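You operate a simulated robot arm through the tools that you are given. There is no shell and no other tool. Be economical: measure what you need, move in short steps, check, and stop when the job is done.

You run a simulated robot arm. Do the job below in one go: nothing can be reset, and whatever is moved stays where it is left.

## Task
Switch the television on, choose BOX, set the sound to 30 % and lay the remote on its glass foot.
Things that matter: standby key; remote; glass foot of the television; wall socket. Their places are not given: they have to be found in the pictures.

Only the result counts: the job must be done as asked and must still hold three seconds after the hand-in. Knocking over, shifting, dropping, spilling or breaking anything else fails it.

## Robot
A 7-joint arm with a two-finger parallel gripper, fixed in place. Base frame: the origin is at the foot of the arm, x ahead of it, y to its left, z up; the work surface is at about z = 600. Readings come in mm, degrees, newtons and seconds.
With the tool pointing down near the work surface it reaches from about 120 to 620 mm from the base axis. Its first joint turns from -66.0 to 66.0 degrees. Payload 2.4 kg.
Tool frame: the origin (TCP) lies between the finger pads and is the grasp point; the fingertips stand 30 mm ahead of it; z points along the fingers, y is the line along which they close. The gripper opens to 94 mm. The fingers are 28 mm wide and 10 mm thick; the gripper's body (50 by 96 mm) begins 55 mm behind the TCP.
Orientation is that of the tool frame in the base frame, as a unit quaternion [w, x, y, z]. With the fingers straight down and closing along the base's y, the tool's x points along the base's -x, its y along +y and its z along -z.

## Interface
- The arm moves only by the tool arm_command. Its argument "targets" is a list of rows, each an object of numbers (a shift or turn left out is 0, a gripper value left out holds the last): "tx", "ty", "tz": the shift along the tool's x, y, z in units of 250 mm (1.0 is 250 mm); "rx", "ry", "rz": the turn, a rotation vector about the tool's x, y, z in units of 120 degrees (1.0 is 120 degrees); "jaw": the finger opening in mm, from 0 to 94. In form: [{"tx": .., "ty": .., "tz": .., "rx": .., "ry": .., "rz": .., "jaw": ..}, ...]. A call has 1 to 12 rows; each row is the pose to reach, as a shift and turn from the pose commanded when the call began, along the tool's axes at that moment. A call with a number of a shift or a turn outside -1 to 1 is refused whole. Each row takes 0.2 s and may step no farther than 50 mm and 8.6 degrees from the row before; otherwise, or with a gripper value out of range, the whole call is refused. Where a pose cannot be reached the arm comes as near as it can. A force on the tool above 40 N (or 10 N above the force at the start of the call, whichever is more), or a blocked arm, ends the call early, and 0.2 s more pass. The fingers move at their own pace (about 153 mm/s each) and stop on an object; they squeeze with about 31 N. The grip force told is the motor's: it shows also when the fingers shut on nothing. Time passes only in rows, and 0.2 s behind the last, so rows that repeat a pose let the fingers close. It gives the time, the measured TCP pose, the force on the tool (base axes), the opening and the grip force at its end, in the units of the frame above (readings bear some noise).
- Cameras (640 x 400 px; columns grow to the right, rows downward): "scene" is fixed at [32.1, 482.1, 1423.9]; the picture's right is [-0.70, -0.71, 0.00], its down [-0.49, 0.48, -0.73] and it looks along [0.52, -0.51, -0.69] (base axes); focal length 317 px, centre (320, 200). "wrist" rides on the gripper at [-37, 0, -58] in the tool frame; the picture's right is [0.00, -1.00, 0.00], its down [0.97, 0.00, -0.24] and it looks along [0.24, 0.00, 0.97] (tool axes); focal length 218 px, centre (320, 200).
- camera(camera): a new picture of that camera. The clock stands still meanwhile.
- point_at(camera, pixels): there is no depth. For up to 12 entries [column, row, z] of the newest picture of that camera ("zoom" is the newest enlarged one), the place [x, y] in the base frame at which the ray of that pixel passes the height z, good to about 2 mm, but the place of the scene camera against the robot may be out by one fixed shift of up to 12 mm in any direction. The clock stands still meanwhile.
- inspect(camera, box): a new picture of the part [left, top, right, bottom] of that camera's present view, enlarged. The clock stands still meanwhile.
- job_done(): hands the job in; it is judged then, once.

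Work in short steps. Measure before you move; look again where a grasp or a placing could have gone wrong, and mend it. You have 80 turns and 54 pictures in all, those below and enlarged ones among them. Open the gripper and draw the arm clear of the work before you hand the job in, unless the task says otherwise; then end with one line.

The tools are called after "Call:" as name(argument=value, ...) on one line, values as JSON. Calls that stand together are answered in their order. arm_command: Moves the arm, as the interface text tells. Its arguments: {"type":"object","properties":{"targets":{"type":"array"}},"required":["targets"]} The other tools are called the same way: camera (camera) takes a picture; point_at (camera, pixels) gives the place at which the rays of pixels pass given heights; inspect (camera, box) takes an enlarged picture of a part of a camera's view; job_done () hands the job in.

At the start:

```text
t: 0.0
tool_pos: [408.3, -143.5, 920.3]
tool_rot: [0.0, 0.0, 1.0, 0.0]
contact_force: [-0.6, 0.0, -0.3]
opening: 94.0
finger_force: 0.1
```

scene: 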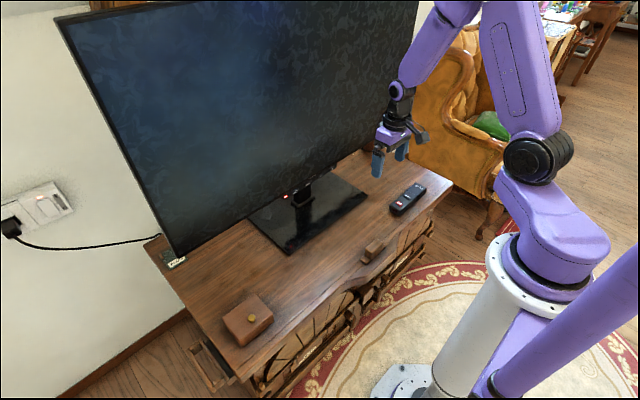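
wrist: 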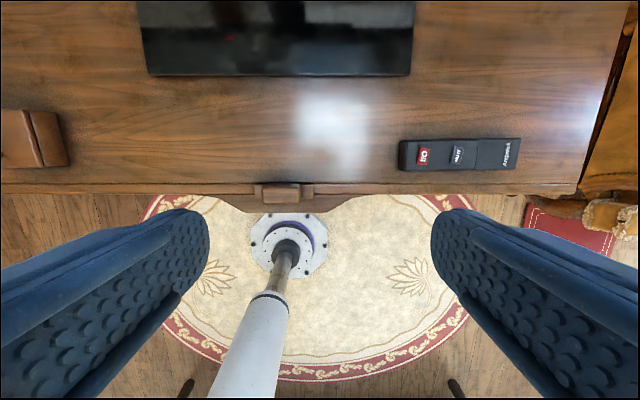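

I start by enlarging the remote, the socket, and the television's lower edge in the scene view to find the keys.

Call:
inspect(camera="scene", box=[370, 170, 450, 220])

Call:
inspect(camera="scene", box=[0, 170, 200, 295])

Call:
inspect(camera="scene", box=[220, 150, 380, 250])

Call:
inspect(camera="wrist", box=[380, 110, 540, 210])

```text
8.00 times, centred on (410, 195) of scene
```

zoom: 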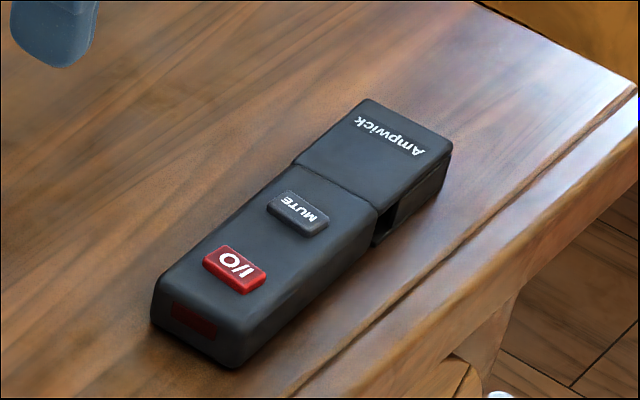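

```text
3.20 times, centred on (100, 232) of scene
```

zoom: 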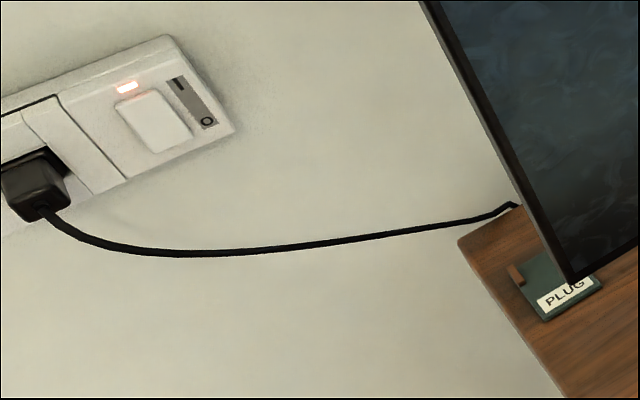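

```text
4.00 times, centred on (300, 200) of scene
```

zoom: 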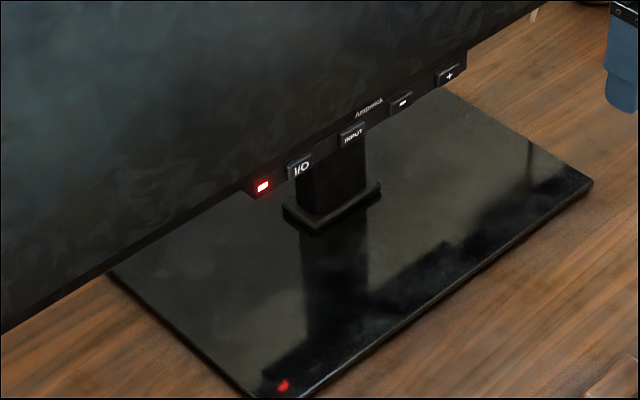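

```text
4.00 times, centred on (460, 160) of wrist
```

zoom: 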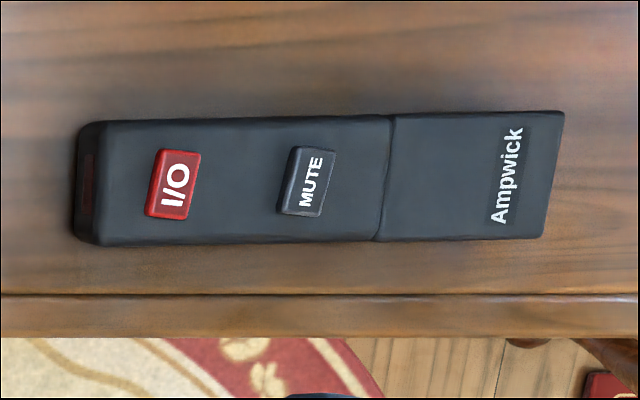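

The television has keys I/O, INPUT, −, + on its lower edge (scene about (295,192), (308,183), (320,175), (332,168)) and a red standby light; the socket is on. I measure the foot, keys and remote.

Call:
camera(camera="scene")

Call:
point_at(camera="scene", pixels=[[282, 254, 608], [367, 195.5, 608], [247, 219, 608], [303, 204, 610], [295, 192, 650], [295, 192, 700], [332, 168.5, 650], [332, 168.5, 700], [389, 209, 625], [425, 187, 625], [178, 258, 650], [178, 258, 700]])

Call:
point_at(camera="wrist", pixels=[[148, 75, 608], [410, 75, 608], [399, 141, 620], [399, 170, 620], [521, 138, 620], [519, 170, 620], [423, 156, 620], [458, 155, 620], [300, 184, 600]])

```text
47 pictures are left
```

scene: 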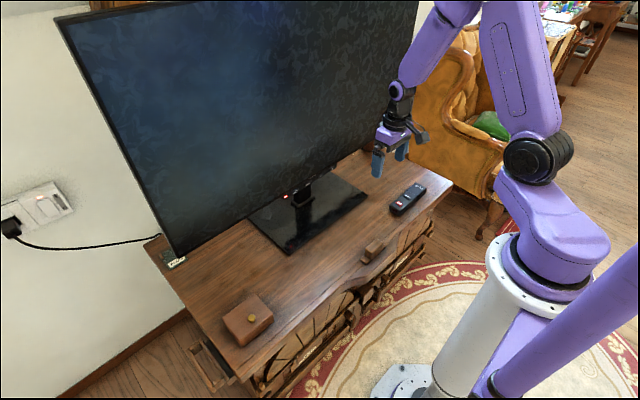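

```text
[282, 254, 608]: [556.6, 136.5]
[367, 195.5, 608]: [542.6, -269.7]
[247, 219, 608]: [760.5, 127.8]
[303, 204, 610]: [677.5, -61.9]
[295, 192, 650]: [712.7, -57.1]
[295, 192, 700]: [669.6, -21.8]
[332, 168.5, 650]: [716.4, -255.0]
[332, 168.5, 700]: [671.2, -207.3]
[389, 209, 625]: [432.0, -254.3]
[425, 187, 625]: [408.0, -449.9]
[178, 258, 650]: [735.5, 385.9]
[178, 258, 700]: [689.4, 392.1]
```

```text
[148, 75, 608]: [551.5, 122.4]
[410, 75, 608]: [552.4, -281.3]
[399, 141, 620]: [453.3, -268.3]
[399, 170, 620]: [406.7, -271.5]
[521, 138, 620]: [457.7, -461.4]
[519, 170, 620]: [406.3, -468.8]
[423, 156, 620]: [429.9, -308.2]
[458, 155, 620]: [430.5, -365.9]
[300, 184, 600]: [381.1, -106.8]
```

The keys seem to sit around x≈670, z≈690, facing the arm. I pitch the tool forward to horizontal (closing the jaws), lowering it somewhat, to look straight at them with the wrist camera.

Call:
arm_command(targets=[{"ry": -0.07, "tz": 0.03, "jaw": 0}, {"ry": -0.14, "tz": 0.06}, {"ry": -0.21, "tz": 0.1}, {"ry": -0.28, "tz": 0.14}, {"ry": -0.35, "tz": 0.18}, {"ry": -0.42, "tz": 0.22}, {"ry": -0.49, "tz": 0.26}, {"ry": -0.56, "tz": 0.3}, {"ry": -0.63, "tz": 0.34}, {"ry": -0.7, "tz": 0.38}, {"ry": -0.75, "tz": 0.42}, {"ry": -0.75, "tz": 0.42}])

Call:
camera(camera="wrist")

```text
t: 2.6
tool_pos: [450.5, -147.6, 808.6]
tool_rot: [0.706, -0.001, 0.708, 0.0]
contact_force: [0.3, 0.7, 1.1]
opening: 0.0
finger_force: 31.0
out of reach, approached as far as the arm can: row 10, 11, 12
```

```text
46 pictures are left
```

wrist: 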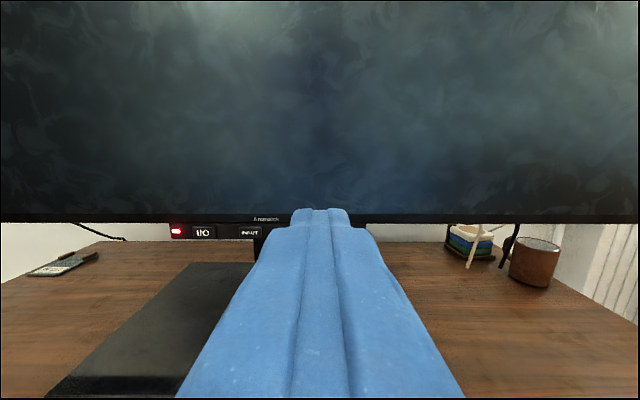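

The keys show at row 232 (I/O col 203, INPUT col 248); − and + are behind the fingers. Combining both cameras I/O is near (632, −8, 745). I lower the tool to about z=740 and y=−95 to see all the keys above the fingertips.

Call:
arm_command(targets=[{"tx": 0.14, "ty": 0.1}, {"tx": 0.27, "ty": 0.2}, {"tx": 0.27, "ty": 0.2}])

Call:
inspect(camera="wrist", box=[200, 100, 440, 250])

```text
t: 3.4
tool_pos: [424.4, -83.3, 742.5]
tool_rot: [0.707, 0.0, 0.707, 0.0]
contact_force: [0.0, -0.5, 0.2]
opening: 0.1
finger_force: 30.8
out of reach, approached as far as the arm can: row 1, 2, 3
```

```text
2.67 times, centred on (320, 175) of wrist
```

zoom: 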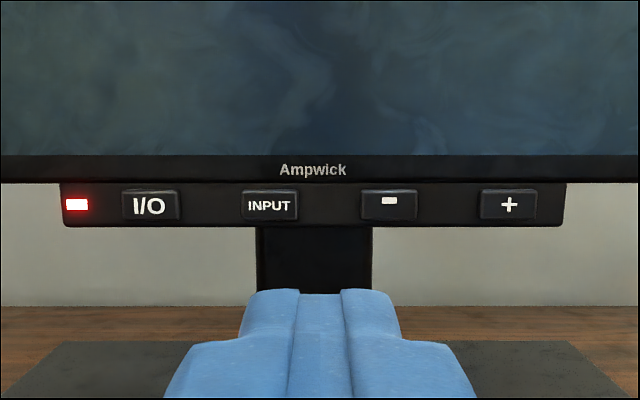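

Triangulating the two wrist views: keys at x≈649, z≈740.5; y: I/O ≈0, INPUT ≈−59, − ≈−117, + ≈−176. I move in front of I/O, slightly low so that the tips stay below the screen bezel, stopping well short.

Call:
arm_command(targets=[{"tz": 0.12, "ty": 0.075, "tx": 0.013}, {"tz": 0.24, "ty": 0.15, "tx": 0.026}, {"tz": 0.36, "ty": 0.225, "tx": 0.04}, {"tz": 0.48, "ty": 0.3, "tx": 0.05}, {"tz": 0.6, "ty": 0.373, "tx": 0.063}, {"tz": 0.6, "ty": 0.373, "tx": 0.063}])

Call:
camera(camera="wrist")

```text
t: 3.9
tool_pos: [461.7, -59.3, 739.3]
tool_rot: [0.705, 0.0, 0.709, -0.004]
contact_force: [-19.5, 1.5, 29.9]
opening: 0.0
finger_force: 31.2
stopped in row 2: the force on the tool passed its limit (the readings are from after the stop); the commanded pose is now the measured one
```

```text
44 pictures are left
```

wrist: 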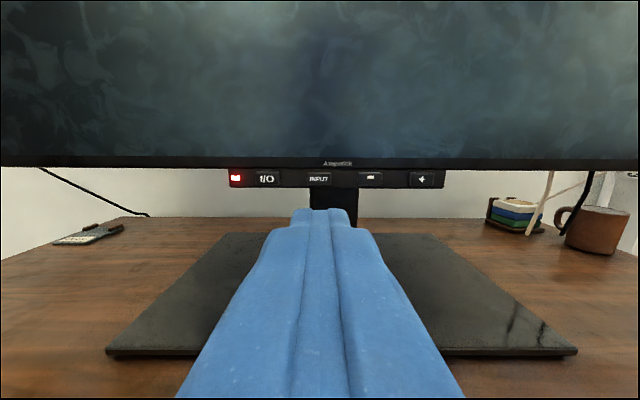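

The tool stopped with a force up and back at x=462: some part of the arm touched something. I look at the scene.

Call:
camera(camera="scene")

```text
43 pictures are left
```

scene: 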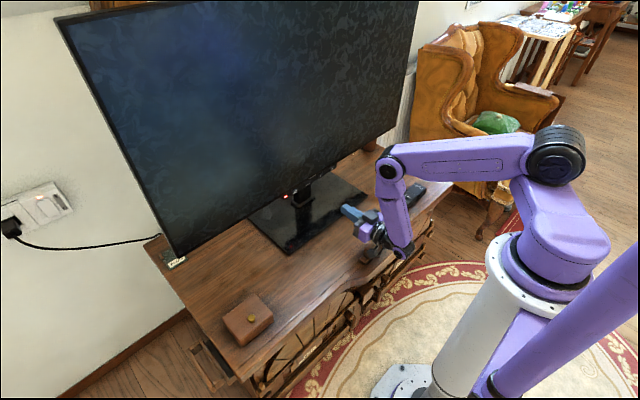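

Call:
inspect(camera="scene", box=[320, 180, 448, 260])

```text
5.00 times, centred on (384, 220) of scene
```

zoom: 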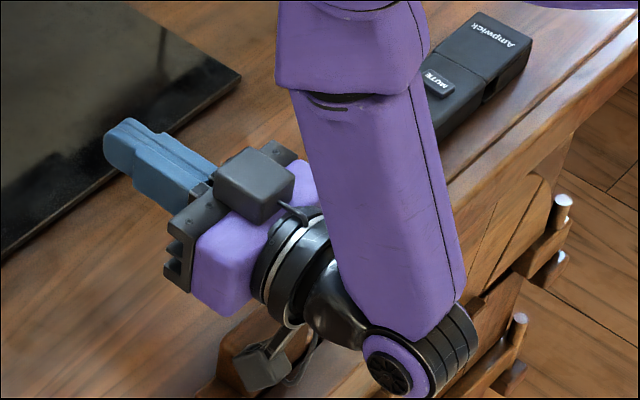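

The wrist's lower housing touched the table's front lip/handle, so the horizontal tool is too low at the back. I raise it straight up and pitch it to 45° down-forward, so the wrist stays high; the keys can be pressed by the tip's leading edge.

Call:
arm_command(targets=[{"tx": -0.05}, {"tx": -0.2}, {"tx": -0.38}, {"tx": -0.5, "ry": 0.06}, {"tx": -0.5, "ry": 0.12}, {"tx": -0.5, "ry": 0.18}, {"tx": -0.5, "ry": 0.24}, {"tx": -0.5, "ry": 0.3}, {"tx": -0.5, "ry": 0.375}, {"tx": -0.5, "ry": 0.375}])

Call:
camera(camera="scene")

```text
refused: row 9 steps farther than a row can; nothing moved
```

```text
41 pictures are left
```

scene: 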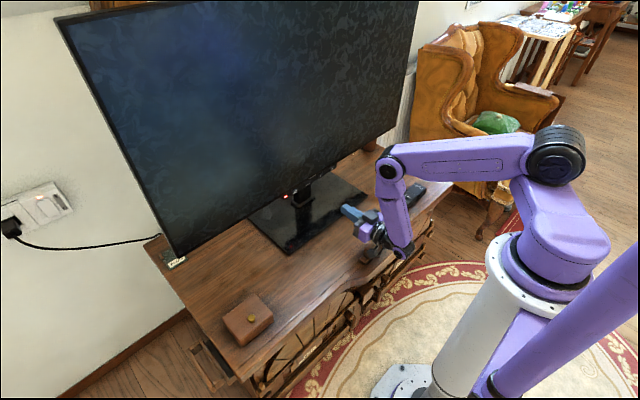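

The last turn step was just too large; I repeat with even steps.

Call:
arm_command(targets=[{"tx": -0.05}, {"tx": -0.2}, {"tx": -0.38}, {"tx": -0.5, "ry": 0.06}, {"tx": -0.5, "ry": 0.12}, {"tx": -0.5, "ry": 0.18}, {"tx": -0.5, "ry": 0.24}, {"tx": -0.5, "ry": 0.31}, {"tx": -0.5, "ry": 0.375}, {"tx": -0.5, "ry": 0.375}])

Call:
camera(camera="scene")

```text
t: 6.1
tool_pos: [464.3, -58.4, 865.3]
tool_rot: [0.38, 0.0, 0.925, -0.004]
contact_force: [0.1, 0.1, 0.1]
opening: 0.0
finger_force: 31.7
```

```text
40 pictures are left
```

scene: 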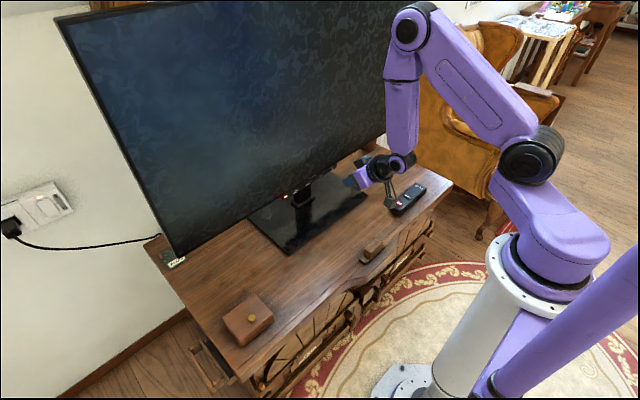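

The wooden block is unchanged and the arm is free. I move so the tip's leading edge stands ~20 mm in front of the I/O key (TCP about (594, 0, 750)).

Call:
arm_command(targets=[{"tx": -0.009, "ty": 0.046, "tz": 0.139}, {"tx": -0.018, "ty": 0.092, "tz": 0.278}, {"tx": -0.027, "ty": 0.138, "tz": 0.417}, {"tx": -0.036, "ty": 0.184, "tz": 0.556}, {"tx": -0.046, "ty": 0.232, "tz": 0.693}, {"tx": -0.046, "ty": 0.232, "tz": 0.693}])

Call:
camera(camera="wrist")

Call:
inspect(camera="scene", box=[240, 130, 400, 230])

```text
t: 7.5
tool_pos: [593.3, -2.7, 748.8]
tool_rot: [0.38, 0.001, 0.925, -0.004]
contact_force: [0.0, 0.1, -0.3]
opening: 0.1
finger_force: 31.1
```

```text
39 pictures are left
```

wrist: 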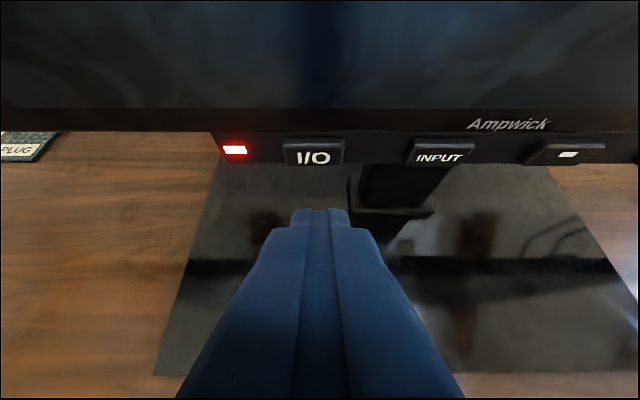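

```text
4.00 times, centred on (320, 180) of scene
```

zoom: 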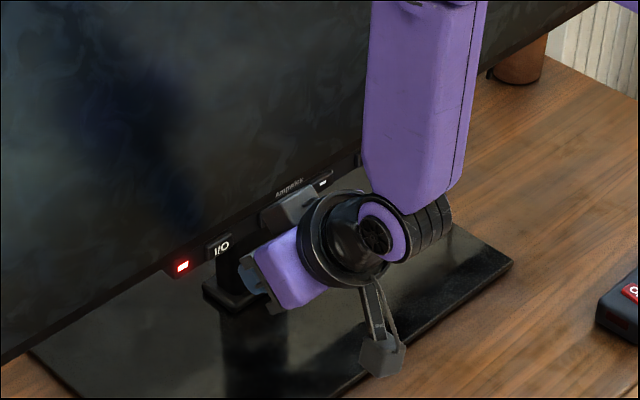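

Re-measured: I/O at col 313,row 152 → x≈649, y≈+0.5, consistent. The leading edge is ~25 mm short; I approach straight in +x, to just about contact, with y +3.

Call:
arm_command(targets=[{"tx": -0.0284, "tz": 0.0281, "ty": 0.012}, {"tx": -0.0512, "tz": 0.0506, "ty": 0.012}, {"tx": -0.0626, "tz": 0.0619, "ty": 0.012}, {"tx": -0.0683, "tz": 0.0675, "ty": 0.012}])

Call:
inspect(camera="wrist", box=[200, 80, 440, 230])

```text
t: 8.5
tool_pos: [618.7, 1.7, 748.9]
tool_rot: [0.38, 0.001, 0.925, -0.005]
contact_force: [-1.2, -0.3, -0.7]
opening: 0.0
finger_force: 31.2
```

```text
2.67 times, centred on (320, 155) of wrist
```

zoom: 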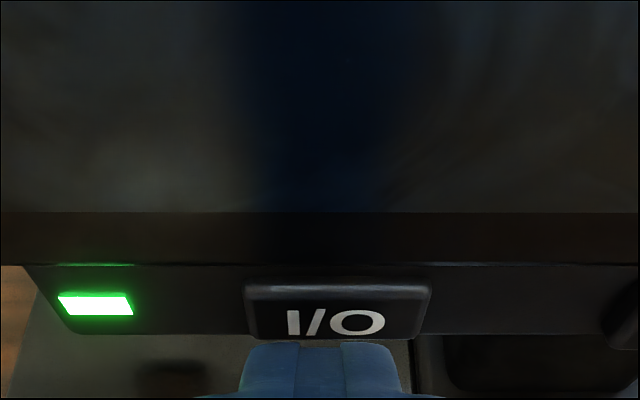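

The light turned green: the press took. I back off 25 mm and look at the screen.

Call:
arm_command(targets=[{"tx": 0.0284, "tz": -0.0281}, {"tx": 0.0711, "tz": -0.0703}, {"tx": 0.0711, "tz": -0.0703}])

Call:
camera(camera="scene")

```text
t: 9.3
tool_pos: [594.4, 0.1, 748.5]
tool_rot: [0.38, 0.001, 0.925, -0.004]
contact_force: [0.0, 0.4, 0.2]
opening: 0.0
finger_force: 31.1
```

```text
36 pictures are left
```

scene: 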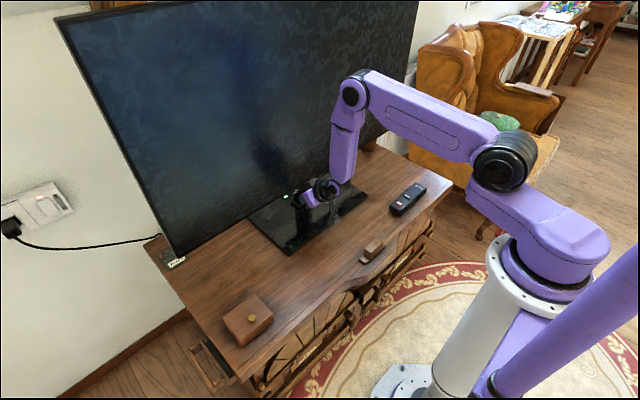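

The screen still looks dark; I wait a second and look at the light and screen again.

Call:
arm_command(targets=[{"tx": 0}, {"tx": 0}, {"tx": 0}, {"tx": 0}, {"tx": 0}])

Call:
inspect(camera="scene", box=[50, 0, 420, 231])

```text
t: 10.5
tool_pos: [593.2, 0.7, 749.2]
tool_rot: [0.38, 0.001, 0.925, -0.005]
contact_force: [0.1, 0.0, -0.7]
opening: 0.1
finger_force: 30.8
```

```text
1.73 times, centred on (235, 116) of scene
```

zoom: 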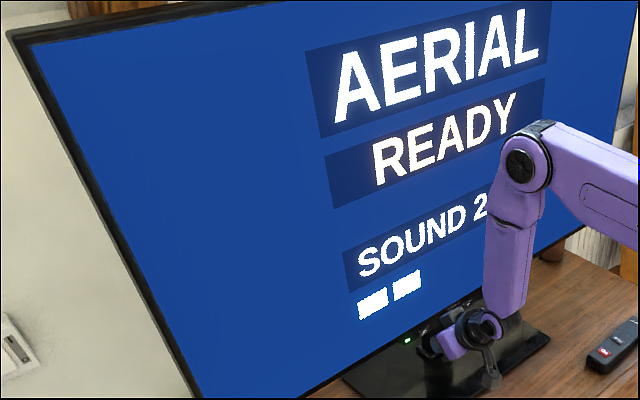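

The set is on: AERIAL, SOUND 2x. Now I press INPUT (y≈−58.5): sideways, in 25 mm, and back out.

Call:
arm_command(targets=[{"ty": -0.118}, {"ty": -0.236}, {"ty": -0.236}, {"tx": -0.0284, "tz": 0.0281, "ty": -0.236}, {"tx": -0.0512, "tz": 0.0506, "ty": -0.236}, {"tx": -0.0626, "tz": 0.0619, "ty": -0.236}, {"tx": -0.0697, "tz": 0.0689, "ty": -0.236}, {"tx": -0.0284, "tz": 0.0281, "ty": -0.236}, {"ty": -0.236}, {"ty": -0.236}, {"ty": -0.236}, {"ty": -0.236}])

Call:
inspect(camera="scene", box=[50, 0, 420, 231])

```text
t: 13.1
tool_pos: [592.6, -56.5, 750.2]
tool_rot: [0.38, 0.001, 0.925, -0.004]
contact_force: [0.0, 0.2, 1.1]
opening: 0.0
finger_force: 30.9
```

```text
1.73 times, centred on (235, 116) of scene
```

zoom: 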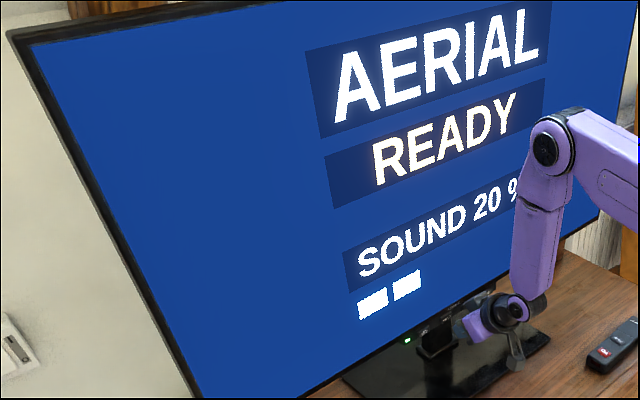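

Not taken yet (SOUND 20 %, AERIAL). I press again a bit deeper, hold, and read the force.

Call:
arm_command(targets=[{"tx": -0.0284, "tz": 0.0281}, {"tx": -0.0569, "tz": 0.0562}, {"tx": -0.0711, "tz": 0.0703}, {"tx": -0.0754, "tz": 0.0745}, {"tx": -0.0754, "tz": 0.0745}])

Call:
inspect(camera="scene", box=[50, 0, 420, 231])

```text
t: 14.3
tool_pos: [619.6, -56.8, 750.5]
tool_rot: [0.38, 0.001, 0.925, -0.004]
contact_force: [-3.0, -0.6, -1.1]
opening: 0.0
finger_force: 30.9
```

```text
1.73 times, centred on (235, 116) of scene
```

zoom: 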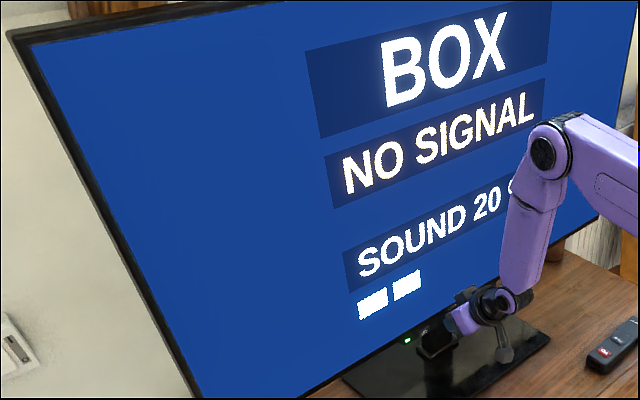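

BOX is chosen. I back out 27 mm, shift to the + key (y≈−175) and look before pressing.

Call:
arm_command(targets=[{"tx": 0.0284, "tz": -0.0281}, {"tx": 0.0754, "tz": -0.0745}, {"tx": 0.0754, "tz": -0.0745, "ty": -0.16}, {"tx": 0.0754, "tz": -0.0745, "ty": -0.32}, {"tx": 0.0754, "tz": -0.0745, "ty": -0.474}, {"tx": 0.0754, "tz": -0.0745, "ty": -0.474}])

Call:
camera(camera="wrist")

```text
t: 15.7
tool_pos: [593.8, -178.2, 747.7]
tool_rot: [0.381, 0.0, 0.925, -0.004]
contact_force: [0.4, 0.0, 0.0]
opening: 0.0
finger_force: 30.5
```

```text
32 pictures are left
```

wrist: 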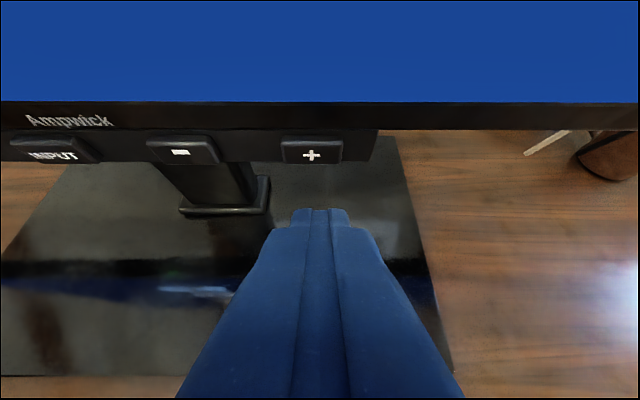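

+ is at col 311, about 4 mm left of the fingers; I correct that and press 27 mm in, holding.

Call:
arm_command(targets=[{"tx": -0.0284, "tz": 0.0281, "ty": 0.014}, {"tx": -0.0569, "tz": 0.0562, "ty": 0.014}, {"tx": -0.0711, "tz": 0.0703, "ty": 0.014}, {"tx": -0.0754, "tz": 0.0745, "ty": 0.014}, {"tx": -0.0754, "tz": 0.0745, "ty": 0.014}])

Call:
inspect(camera="scene", box=[50, 0, 420, 231])

```text
t: 16.9
tool_pos: [618.9, -173.3, 749.4]
tool_rot: [0.38, 0.001, 0.925, -0.004]
contact_force: [-1.8, 0.6, -0.6]
opening: 0.0
finger_force: 30.9
```

```text
1.73 times, centred on (235, 116) of scene
```

zoom: 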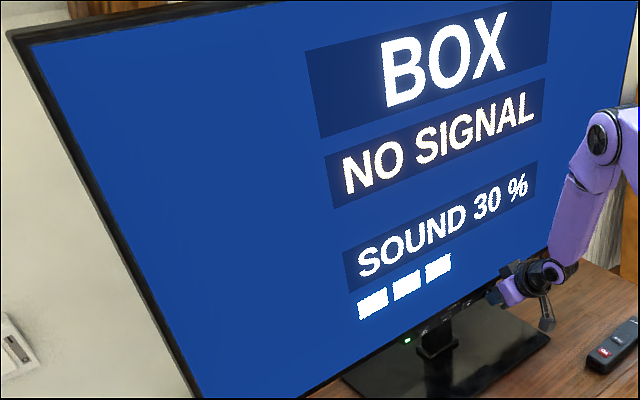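

Sound 30 %, BOX, on. Next the remote: back out, rise and bring the tool to vertical.

Call:
arm_command(targets=[{"tx": 0.0284, "tz": -0.0281}, {"tx": 0.1, "tz": -0.1}, {"tx": 0.17, "tz": -0.169}, {"tx": 0.162, "tz": -0.25, "ry": 0.054}, {"tx": 0.155, "tz": -0.33, "ry": 0.108}, {"tx": 0.147, "tz": -0.41, "ry": 0.162}, {"tx": 0.14, "tz": -0.49, "ry": 0.216}, {"tx": 0.13, "tz": -0.57, "ry": 0.27}, {"tx": 0.12, "tz": -0.65, "ry": 0.324}, {"tx": 0.117, "tz": -0.735, "ry": 0.373}, {"tx": 0.117, "tz": -0.735, "ry": 0.373}])

```text
t: 19.3
tool_pos: [454.6, -149.8, 845.6]
tool_rot: [0.08, 0.001, 0.997, -0.006]
contact_force: [0.5, 0.6, -0.4]
opening: 0.0
finger_force: 31.7
out of reach, approached as far as the arm can: row 8, 9, 10
```

It lagged at 9° off vertical; I let it settle and see whether it reaches.

Call:
arm_command(targets=[{"tx": 0}, {"tx": 0}])

```text
t: 19.9
tool_pos: [456.0, -151.2, 844.8]
tool_rot: [0.08, 0.001, 0.997, -0.007]
contact_force: [0.7, -0.8, 0.9]
opening: 0.0
finger_force: 31.2
```

I now finish the remaining 9° of pitch while moving toward the remote's side (−y).

Call:
arm_command(targets=[{"ty": -0.1, "ry": 0.03}, {"ty": -0.25, "ry": 0.06}, {"ty": -0.4, "ry": 0.076}, {"ty": -0.4, "ry": 0.076}])

```text
t: 20.9
tool_pos: [449.2, -167.5, 849.0]
tool_rot: [0.055, 0.0, 0.998, -0.001]
contact_force: [-0.2, -0.8, 0.2]
opening: 0.0
finger_force: 31.2
out of reach, approached as far as the arm can: row 1, 2, 3, 4
```

The arm is held by some joint limit. I look at the scene to see its posture.

Call:
camera(camera="scene")

```text
30 pictures are left
```

scene: 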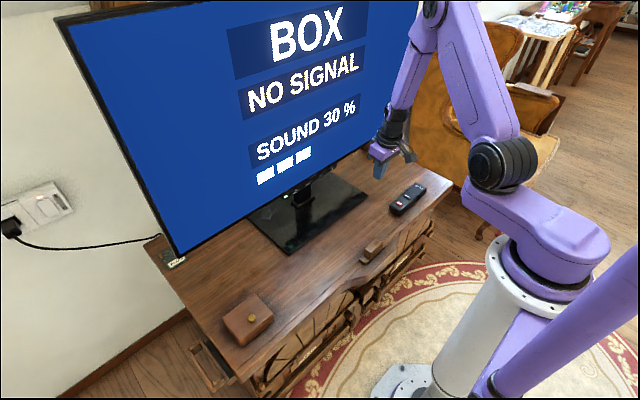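

Turning the yaw with the base direction (rz positive) is likely needed both for the grasp and to free the joint. I turn about the tool axis in place and open the jaws.

Call:
arm_command(targets=[{"rz": 0.07}, {"rz": 0.14}, {"rz": 0.21}, {"rz": 0.28}, {"rz": 0.35}, {"rz": 0.42}, {"rz": 0.42}])

```text
t: 22.5
tool_pos: [418.9, -188.9, 842.0]
tool_rot: [0.055, 0.422, 0.905, 0.029]
contact_force: [-0.5, -1.0, 0.5]
opening: 0.0
finger_force: 30.7
out of reach, approached as far as the arm can: row 5, 6, 7
```

Likely the reach at this height is just exceeded (reach is given near the work surface). I descend 100 mm, still well above everything (remote top ~625), and see whether it settles.

Call:
arm_command(targets=[{"tz": 0.15}, {"tz": 0.3}, {"tz": 0.4}, {"tz": 0.4}])

```text
t: 23.5
tool_pos: [430.9, -189.8, 743.5]
tool_rot: [0.05, 0.426, 0.903, 0.022]
contact_force: [0.1, 0.7, -0.1]
opening: 0.0
finger_force: 30.9
```

It now settles, with a 6.3° forward tilt left. I correct the tilt (rotation about base +y) while moving 100 mm toward the remote.

Call:
arm_command(targets=[{"tx": -0.1, "ty": -0.085, "rx": 0.013, "ry": 0.011}, {"tx": -0.2, "ty": -0.17, "rx": 0.027, "ry": 0.022}, {"tx": -0.309, "ty": -0.254, "rx": 0.0405, "ry": 0.0333}, {"tx": -0.309, "ty": -0.254, "rx": 0.0405, "ry": 0.0333}])

```text
t: 24.5
tool_pos: [417.9, -284.2, 741.1]
tool_rot: [0.049, 0.422, 0.905, 0.02]
contact_force: [-0.8, -0.8, -0.6]
opening: 0.2
finger_force: 31.0
out of reach, approached as far as the arm can: row 2, 3, 4
```

Call:
camera(camera="scene")

Call:
camera(camera="wrist")

```text
29 pictures are left
```

scene: 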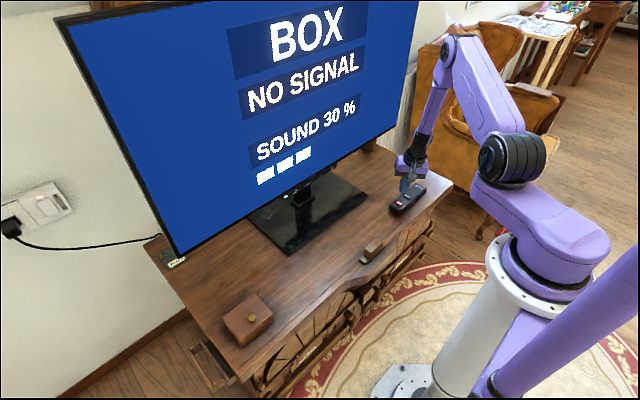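

```text
28 pictures are left
```

wrist: 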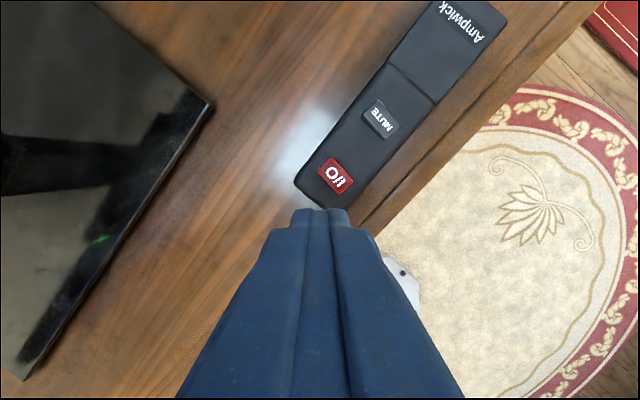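

The wrist looks nearly straight; going lower extends the arm and should allow vertical. I try 50 mm lower with the tilt correction (remote top is far below).

Call:
arm_command(targets=[{"tz": 0.1}, {"tz": 0.2}, {"tz": 0.2, "rx": 0.02, "ry": 0.017}, {"tz": 0.2, "rx": 0.04, "ry": 0.033}, {"tz": 0.2, "rx": 0.04, "ry": 0.033}])

```text
t: 25.7
tool_pos: [434.1, -301.1, 694.9]
tool_rot: [0.081, 0.422, 0.903, -0.004]
contact_force: [0.5, 0.1, -0.1]
opening: 0.2
finger_force: 31.2
out of reach, approached as far as the arm can: row 1, 2, 3, 4
```

The tilt grew, so the arm has drifted into an awkward posture against a joint limit. I go back toward the starting pose (yaw turned back, up), where vertical was possible, and untangle from there.

Call:
arm_command(targets=[{"tx": 0.036, "ty": 0.037, "tz": -0.112, "rz": -0.052}, {"tx": 0.072, "ty": 0.075, "tz": -0.224, "rz": -0.105}, {"tx": 0.108, "ty": 0.112, "tz": -0.336, "rz": -0.157}, {"tx": 0.144, "ty": 0.15, "tz": -0.448, "rz": -0.21}, {"tx": 0.18, "ty": 0.187, "tz": -0.56, "rz": -0.262}, {"tx": 0.216, "ty": 0.225, "tz": -0.672, "rz": -0.315}, {"tx": 0.252, "ty": 0.262, "tz": -0.784, "rz": -0.367}, {"tx": 0.287, "ty": 0.3, "tz": -0.896, "rz": -0.42}, {"tx": 0.287, "ty": 0.3, "tz": -0.896, "rz": -0.42}])

```text
t: 27.7
tool_pos: [376.6, -75.2, 866.1]
tool_rot: [-0.033, 0.043, 0.998, 0.042]
contact_force: [-0.1, 0.3, -0.2]
opening: 0.0
finger_force: 31.3
out of reach, approached as far as the arm can: row 1, 2, 3, 4, 5, 6, 7, 8, 9
```

It now tilts the other way, so vertical is reachable here. I hold to see where it settles.

Call:
arm_command(targets=[{"tx": 0}, {"tx": 0}, {"tx": 0}])

Call:
camera(camera="scene")

```text
t: 28.5
tool_pos: [378.0, -76.2, 865.9]
tool_rot: [-0.033, 0.043, 0.998, 0.042]
contact_force: [-0.3, 0.1, -0.2]
opening: 0.0
finger_force: 30.9
```

```text
27 pictures are left
```

scene: 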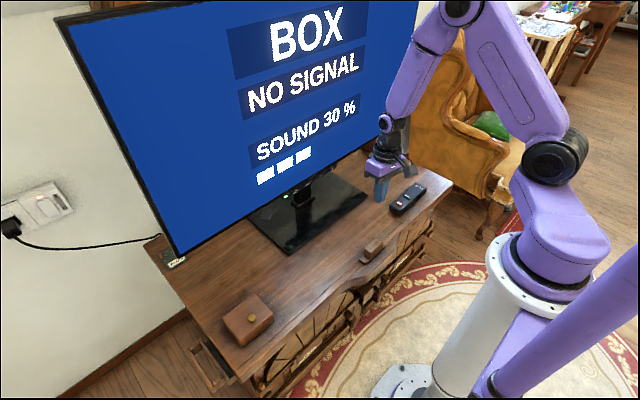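

Now the posture resembles the starting one. I correct the remaining tilt and return to about the start position (408, −143, 900).

Call:
arm_command(targets=[{"rx": 0.013, "ry": -0.011, "tx": -0.044, "ty": -0.08, "tz": -0.055}, {"rx": 0.026, "ry": -0.022, "tx": -0.088, "ty": -0.16, "tz": -0.11}, {"rx": 0.039, "ry": -0.033, "tx": -0.133, "ty": -0.244, "tz": -0.166}, {"rx": 0.039, "ry": -0.033, "tx": -0.133, "ty": -0.244, "tz": -0.166}])

```text
t: 29.5
tool_pos: [385.2, -79.3, 875.6]
tool_rot: [0.045, 0.049, 0.997, 0.031]
contact_force: [-0.8, -0.6, -0.1]
opening: 0.0
finger_force: 31.3
out of reach, approached as far as the arm can: row 1, 2, 3
```

I try the residual tilt correction alone, in small steps with no translation.

Call:
arm_command(targets=[{"rx": 0.008, "ry": 0.01}, {"rx": 0.016, "ry": 0.02}, {"rx": 0.024, "ry": 0.03}, {"rx": 0.0314, "ry": 0.0415}, {"rx": 0.0314, "ry": 0.0415}])

Call:
camera(camera="scene")

```text
t: 30.7
tool_pos: [398.7, -101.1, 874.6]
tool_rot: [0.041, 0.045, 0.998, 0.003]
contact_force: [-0.1, 0.2, -0.6]
opening: 0.0
finger_force: 30.7
out of reach, approached as far as the arm can: row 1, 2, 3, 4, 5
```

```text
26 pictures are left
```

scene: 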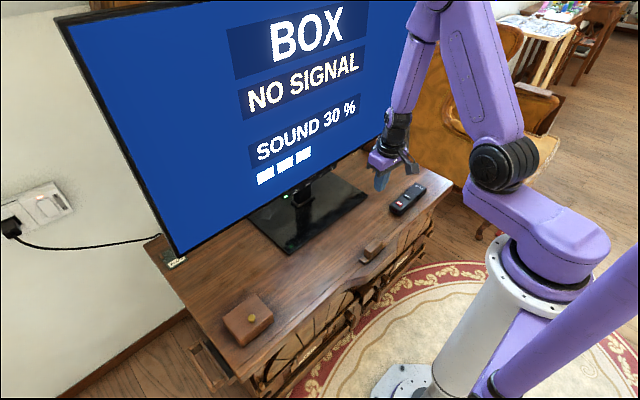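

The arm swings its shoulder for tiny tool changes, so the solver is near a limit here. I go exactly to the starting pose (408, −143, 920), known to be reachable: translation first, then the small rotation.

Call:
arm_command(targets=[{"tx": -0.034, "ty": -0.082, "tz": -0.09}, {"tx": -0.068, "ty": -0.164, "tz": -0.18}, {"tx": -0.068, "ty": -0.164, "tz": -0.18, "ry": 0.02, "rz": -0.02}, {"tx": -0.068, "ty": -0.164, "tz": -0.18, "rx": 0.0035, "ry": 0.039, "rz": -0.043}, {"tx": -0.068, "ty": -0.164, "tz": -0.18, "rx": 0.0035, "ry": 0.039, "rz": -0.043}])

```text
t: 31.9
tool_pos: [397.0, -121.8, 912.1]
tool_rot: [0.08, 0.021, 0.997, -0.001]
contact_force: [0.6, 0.4, 0.8]
opening: 0.0
finger_force: 30.5
out of reach, approached as far as the arm can: row 1, 2, 3, 4
```

The branch the arm is in dislikes an exactly vertical tool, but any tilt along the remote's length is harmless for gripping. I aim for closing along x with a 20° tilt toward −y, above the remote at (431, −330, 740), in 12 even steps.

Call:
arm_command(targets=[{"tx": -0.005, "ty": -0.0688, "tz": 0.0588, "rx": 0.0153, "ry": -0.006, "rz": 0.0588}, {"tx": -0.01, "ty": -0.1377, "tz": 0.1175, "rx": 0.0306, "ry": -0.0119, "rz": 0.1175}, {"tx": -0.015, "ty": -0.2065, "tz": 0.1763, "rx": 0.0458, "ry": -0.0179, "rz": 0.1763}, {"tx": -0.02, "ty": -0.2753, "tz": 0.235, "rx": 0.0611, "ry": -0.0239, "rz": 0.235}, {"tx": -0.025, "ty": -0.3442, "tz": 0.2938, "rx": 0.0764, "ry": -0.0298, "rz": 0.2938}, {"tx": -0.03, "ty": -0.413, "tz": 0.3525, "rx": 0.0917, "ry": -0.0358, "rz": 0.3525}, {"tx": -0.035, "ty": -0.4818, "tz": 0.4113, "rx": 0.1069, "ry": -0.0418, "rz": 0.4113}, {"tx": -0.04, "ty": -0.5507, "tz": 0.47, "rx": 0.1222, "ry": -0.0477, "rz": 0.47}, {"tx": -0.045, "ty": -0.6195, "tz": 0.5288, "rx": 0.1375, "ry": -0.0537, "rz": 0.5288}, {"tx": -0.05, "ty": -0.6883, "tz": 0.5875, "rx": 0.1528, "ry": -0.0597, "rz": 0.5875}, {"tx": -0.055, "ty": -0.7572, "tz": 0.6463, "rx": 0.168, "ry": -0.0656, "rz": 0.6463}, {"tx": -0.06, "ty": -0.826, "tz": 0.705, "rx": 0.1833, "ry": -0.0716, "rz": 0.705}])

Call:
camera(camera="scene")

```text
t: 34.5
tool_pos: [420.6, -353.0, 745.0]
tool_rot: [0.068, 0.67, 0.718, -0.174]
contact_force: [-0.5, -0.6, 0.2]
opening: 0.3
finger_force: 31.3
out of reach, approached as far as the arm can: row 1, 2, 3
```

```text
25 pictures are left
```

scene: 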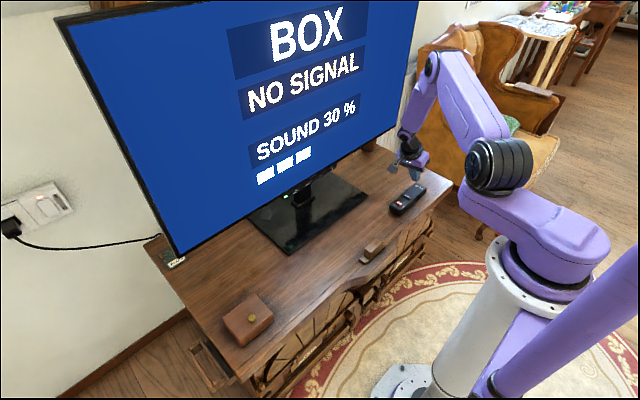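

Only the first rows were flagged, so the arm is freed now. I try turning from here to exactly vertical with closing along x.

Call:
arm_command(targets=[{"rx": -0.018, "ry": 0.041, "rz": 0.008}, {"rx": -0.036, "ry": 0.082, "rz": 0.016}, {"rx": -0.054, "ry": 0.123, "rz": 0.024}, {"rx": -0.072, "ry": 0.164, "rz": 0.0326}, {"rx": -0.072, "ry": 0.164, "rz": 0.0326, "jaw": 80}, {"rx": -0.072, "ry": 0.164, "rz": 0.0326}])

Call:
camera(camera="wrist")

```text
t: 35.9
tool_pos: [420.5, -352.9, 747.4]
tool_rot: [0.001, 0.707, 0.707, -0.001]
contact_force: [-0.5, 0.0, 0.8]
opening: 80.0
finger_force: 0.1
```

```text
24 pictures are left
```

wrist: 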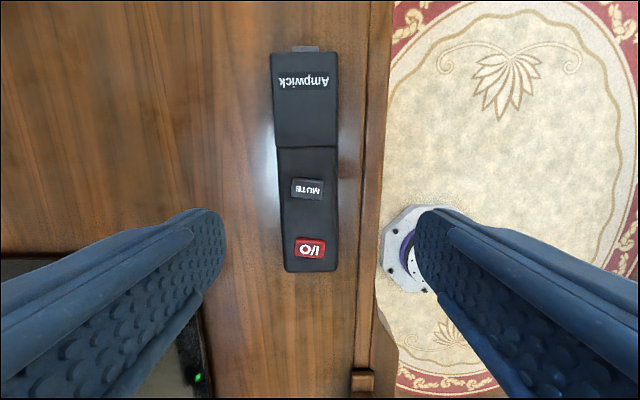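

Vertical now, closing along x, jaws at 80. The remote spans columns 272–338, rows 52–272. I measure it.

Call:
point_at(camera="wrist", pixels=[[271, 60, 625], [338, 60, 625], [285, 271, 625], [336, 271, 625], [277, 147, 625], [337, 147, 625], [310, 160, 625], [308, 189, 625], [310, 248, 625], [385, 147, 600]])

Call:
inspect(camera="wrist", box=[220, 30, 420, 155])

```text
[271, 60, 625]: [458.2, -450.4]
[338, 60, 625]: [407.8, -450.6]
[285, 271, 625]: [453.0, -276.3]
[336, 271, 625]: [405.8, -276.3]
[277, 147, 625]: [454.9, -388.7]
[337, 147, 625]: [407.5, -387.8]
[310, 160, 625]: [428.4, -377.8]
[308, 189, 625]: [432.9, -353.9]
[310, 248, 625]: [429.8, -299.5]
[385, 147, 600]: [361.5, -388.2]
```

```text
3.20 times, centred on (320, 92) of wrist
```

zoom: 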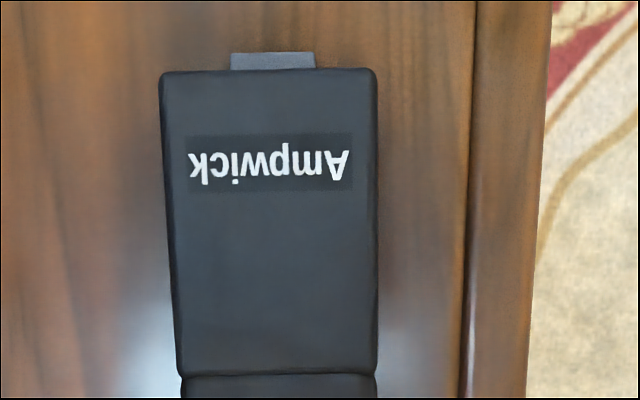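

Remote: x 406.5–454 (centre 431), body y −276…−388, cap to −455. I grip at y=−362 with opening 68, descending to TCP z≈636 (tips 6 mm above the surface).

Call:
arm_command(targets=[{"tx": -0.036, "ty": 0.042, "tz": 0.1, "jaw": 68}, {"tx": -0.036, "ty": 0.042, "tz": 0.2}, {"tx": -0.036, "ty": 0.042, "tz": 0.3}, {"tx": -0.036, "ty": 0.042, "tz": 0.38}, {"tx": -0.036, "ty": 0.042, "tz": 0.42}, {"tx": -0.036, "ty": 0.042, "tz": 0.446}, {"tx": -0.036, "ty": 0.042, "tz": 0.446}])

Call:
camera(camera="wrist")

Call:
inspect(camera="scene", box=[350, 150, 478, 230])

```text
t: 37.5
tool_pos: [432.1, -362.2, 635.9]
tool_rot: [0.001, 0.706, 0.708, -0.002]
contact_force: [-0.4, -0.6, 0.3]
opening: 68.2
finger_force: 0.0
```

```text
22 pictures are left
```

wrist: 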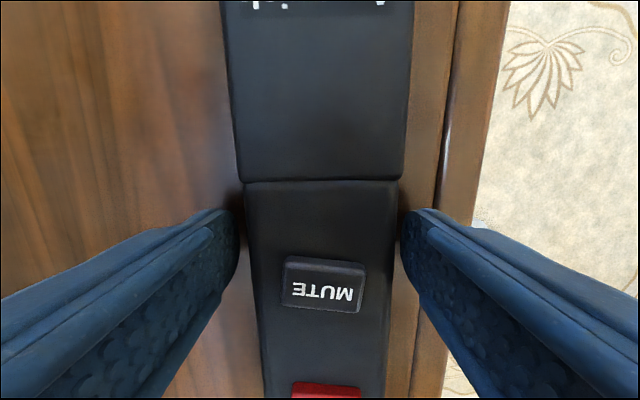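

```text
5.00 times, centred on (414, 190) of scene
```

zoom: 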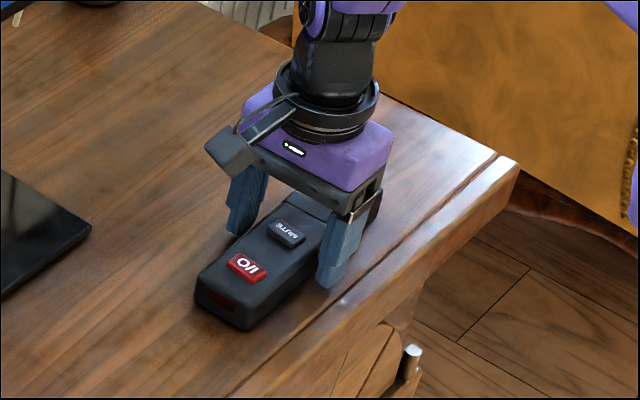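

The remote is centred between the pads. I close and then lift a little.

Call:
arm_command(targets=[{"jaw": 30}, {"jaw": 30}, {"jaw": 30}, {"tz": -0.04}, {"tz": -0.12}, {"tz": -0.2}, {"tz": -0.2}])

Call:
inspect(camera="scene", box=[350, 130, 478, 210])

```text
t: 39.1
tool_pos: [432.2, -359.1, 686.7]
tool_rot: [0.001, 0.706, 0.708, -0.001]
contact_force: [0.4, 0.4, -1.8]
opening: 49.5
finger_force: 31.4
```

```text
5.00 times, centred on (414, 170) of scene
```

zoom: 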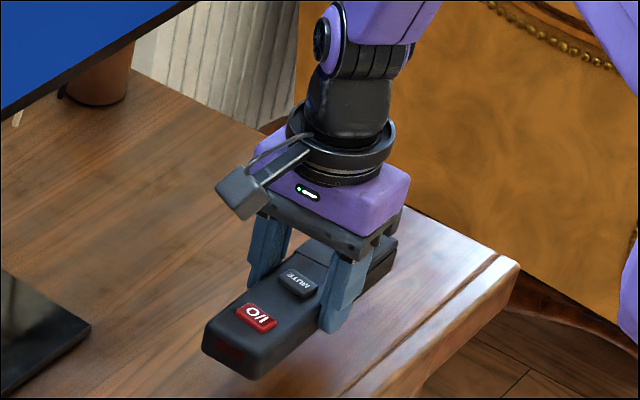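

The remote is held level (opening 49.5). I carry it, a bit higher, to (550, −110), in front of the foot, and check.

Call:
arm_command(targets=[{"tx": 0.124, "ty": 0.059, "tz": -0.05}, {"tx": 0.249, "ty": 0.118, "tz": -0.06}, {"tx": 0.373, "ty": 0.177, "tz": -0.06}, {"tx": 0.498, "ty": 0.236, "tz": -0.06}, {"tx": 0.622, "ty": 0.295, "tz": -0.06}, {"tx": 0.747, "ty": 0.354, "tz": -0.06}, {"tx": 0.871, "ty": 0.413, "tz": -0.06}, {"tx": 0.996, "ty": 0.472, "tz": -0.06}, {"tx": 0.996, "ty": 0.472, "tz": -0.06}])

Call:
camera(camera="scene")

Call:
camera(camera="wrist")

```text
t: 41.1
tool_pos: [546.4, -113.4, 699.3]
tool_rot: [0.001, 0.706, 0.709, -0.001]
contact_force: [0.1, -0.2, -1.6]
opening: 49.5
finger_force: 31.0
```

```text
19 pictures are left
```

scene: 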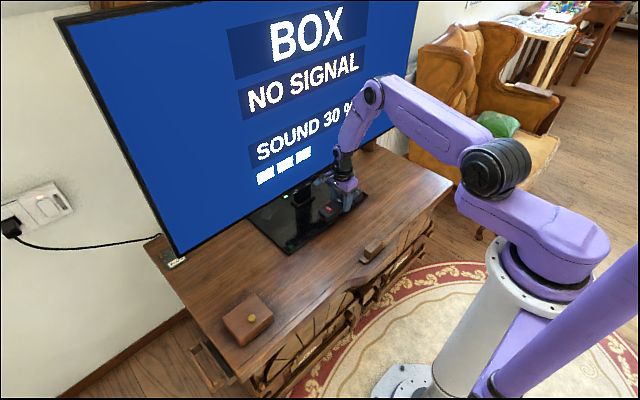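

```text
18 pictures are left
```

wrist: 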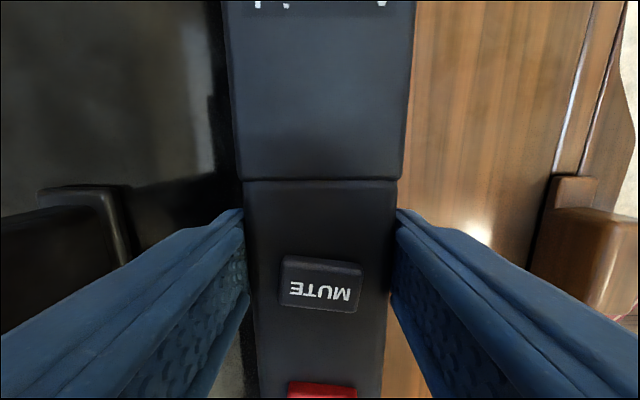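

I move 36 mm further to x≈582 and look at the clearance to the TV.

Call:
arm_command(targets=[{"ty": 0.05}, {"ty": 0.1}, {"ty": 0.143}, {"ty": 0.143}])

Call:
inspect(camera="scene", box=[290, 140, 418, 220])

Call:
camera(camera="wrist")

```text
t: 42.1
tool_pos: [584.3, -113.2, 699.4]
tool_rot: [0.001, 0.707, 0.707, -0.001]
contact_force: [0.3, 0.0, -1.6]
opening: 49.1
finger_force: 30.9
```

```text
5.00 times, centred on (354, 180) of scene
```

zoom: 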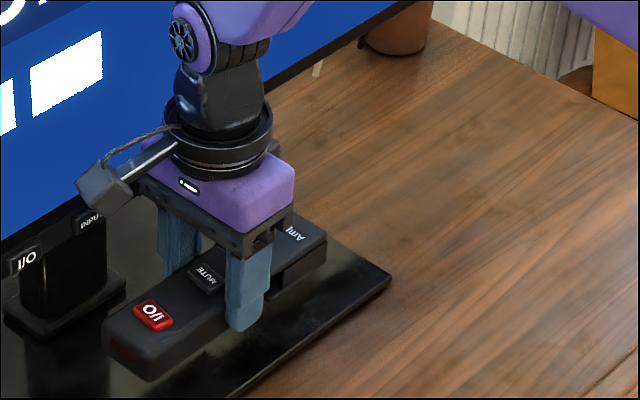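

```text
16 pictures are left
```

wrist: 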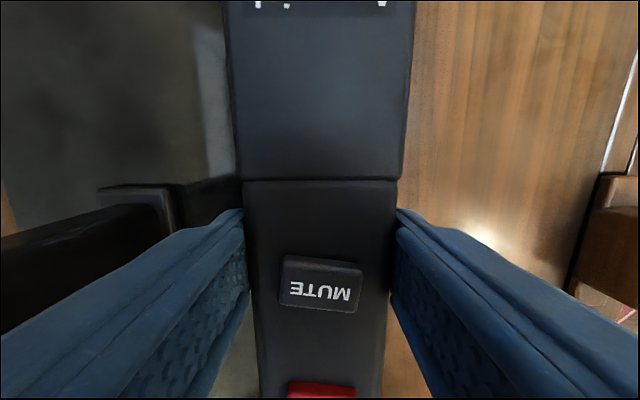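

Clearance is fine and the remote's front edge (x≈559.6) lies 8 mm inside the foot's edge (551.5). I descend to TCP z≈650.

Call:
arm_command(targets=[{"tz": 0.07}, {"tz": 0.14}, {"tz": 0.18}, {"tz": 0.2}, {"tz": 0.2}])

Call:
inspect(camera="scene", box=[290, 150, 418, 230])

```text
t: 43.3
tool_pos: [584.9, -111.4, 649.2]
tool_rot: [0.002, 0.706, 0.708, -0.001]
contact_force: [0.4, -0.2, -1.4]
opening: 49.2
finger_force: 31.3
```

```text
5.00 times, centred on (354, 190) of scene
```

zoom: 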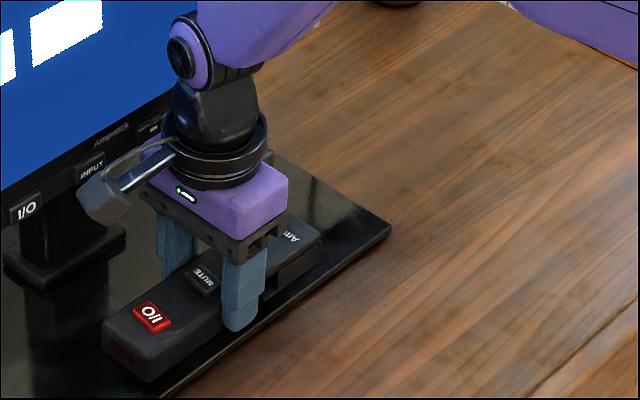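

Not yet touching. I go down in 1.5 mm steps, watching the force.

Call:
arm_command(targets=[{"tz": 0.006}, {"tz": 0.012}, {"tz": 0.018}])

```text
t: 44.1
tool_pos: [584.6, -111.6, 646.1]
tool_rot: [0.0, 0.706, 0.708, -0.002]
contact_force: [-11.3, 2.8, 32.1]
opening: 49.3
finger_force: 31.4
```

Contact with the foot (32 N). I ease up slightly and open to 66.

Call:
arm_command(targets=[{"tz": -0.007}, {"tz": -0.007, "jaw": 58}, {"tz": -0.007, "jaw": 66}, {"tz": -0.007, "jaw": 66}])

Call:
inspect(camera="scene", box=[290, 150, 418, 230])

Call:
camera(camera="wrist")

```text
t: 45.1
tool_pos: [584.5, -111.5, 646.1]
tool_rot: [0.0, 0.706, 0.708, -0.002]
contact_force: [0.8, 0.0, 0.3]
opening: 66.1
finger_force: 0.0
```

```text
5.00 times, centred on (354, 190) of scene
```

zoom: 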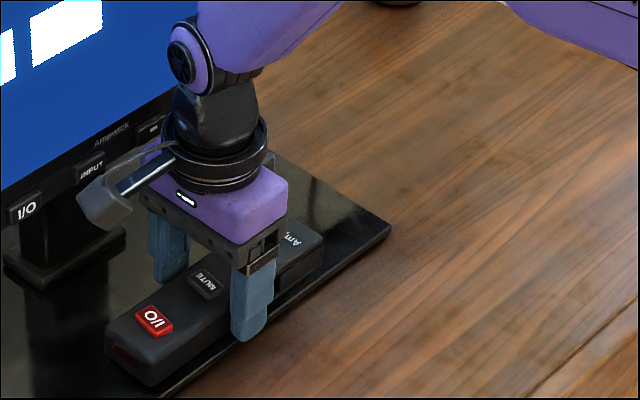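

```text
13 pictures are left
```

wrist: 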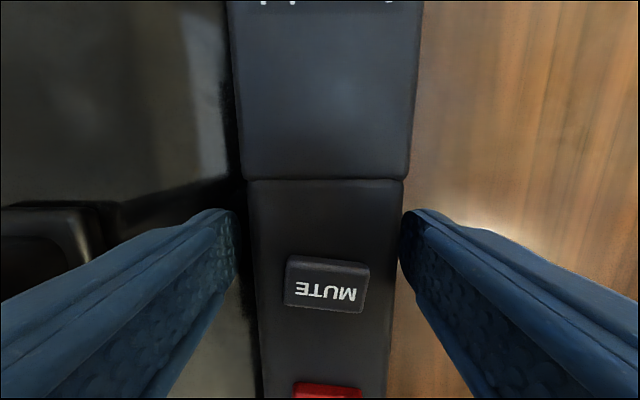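

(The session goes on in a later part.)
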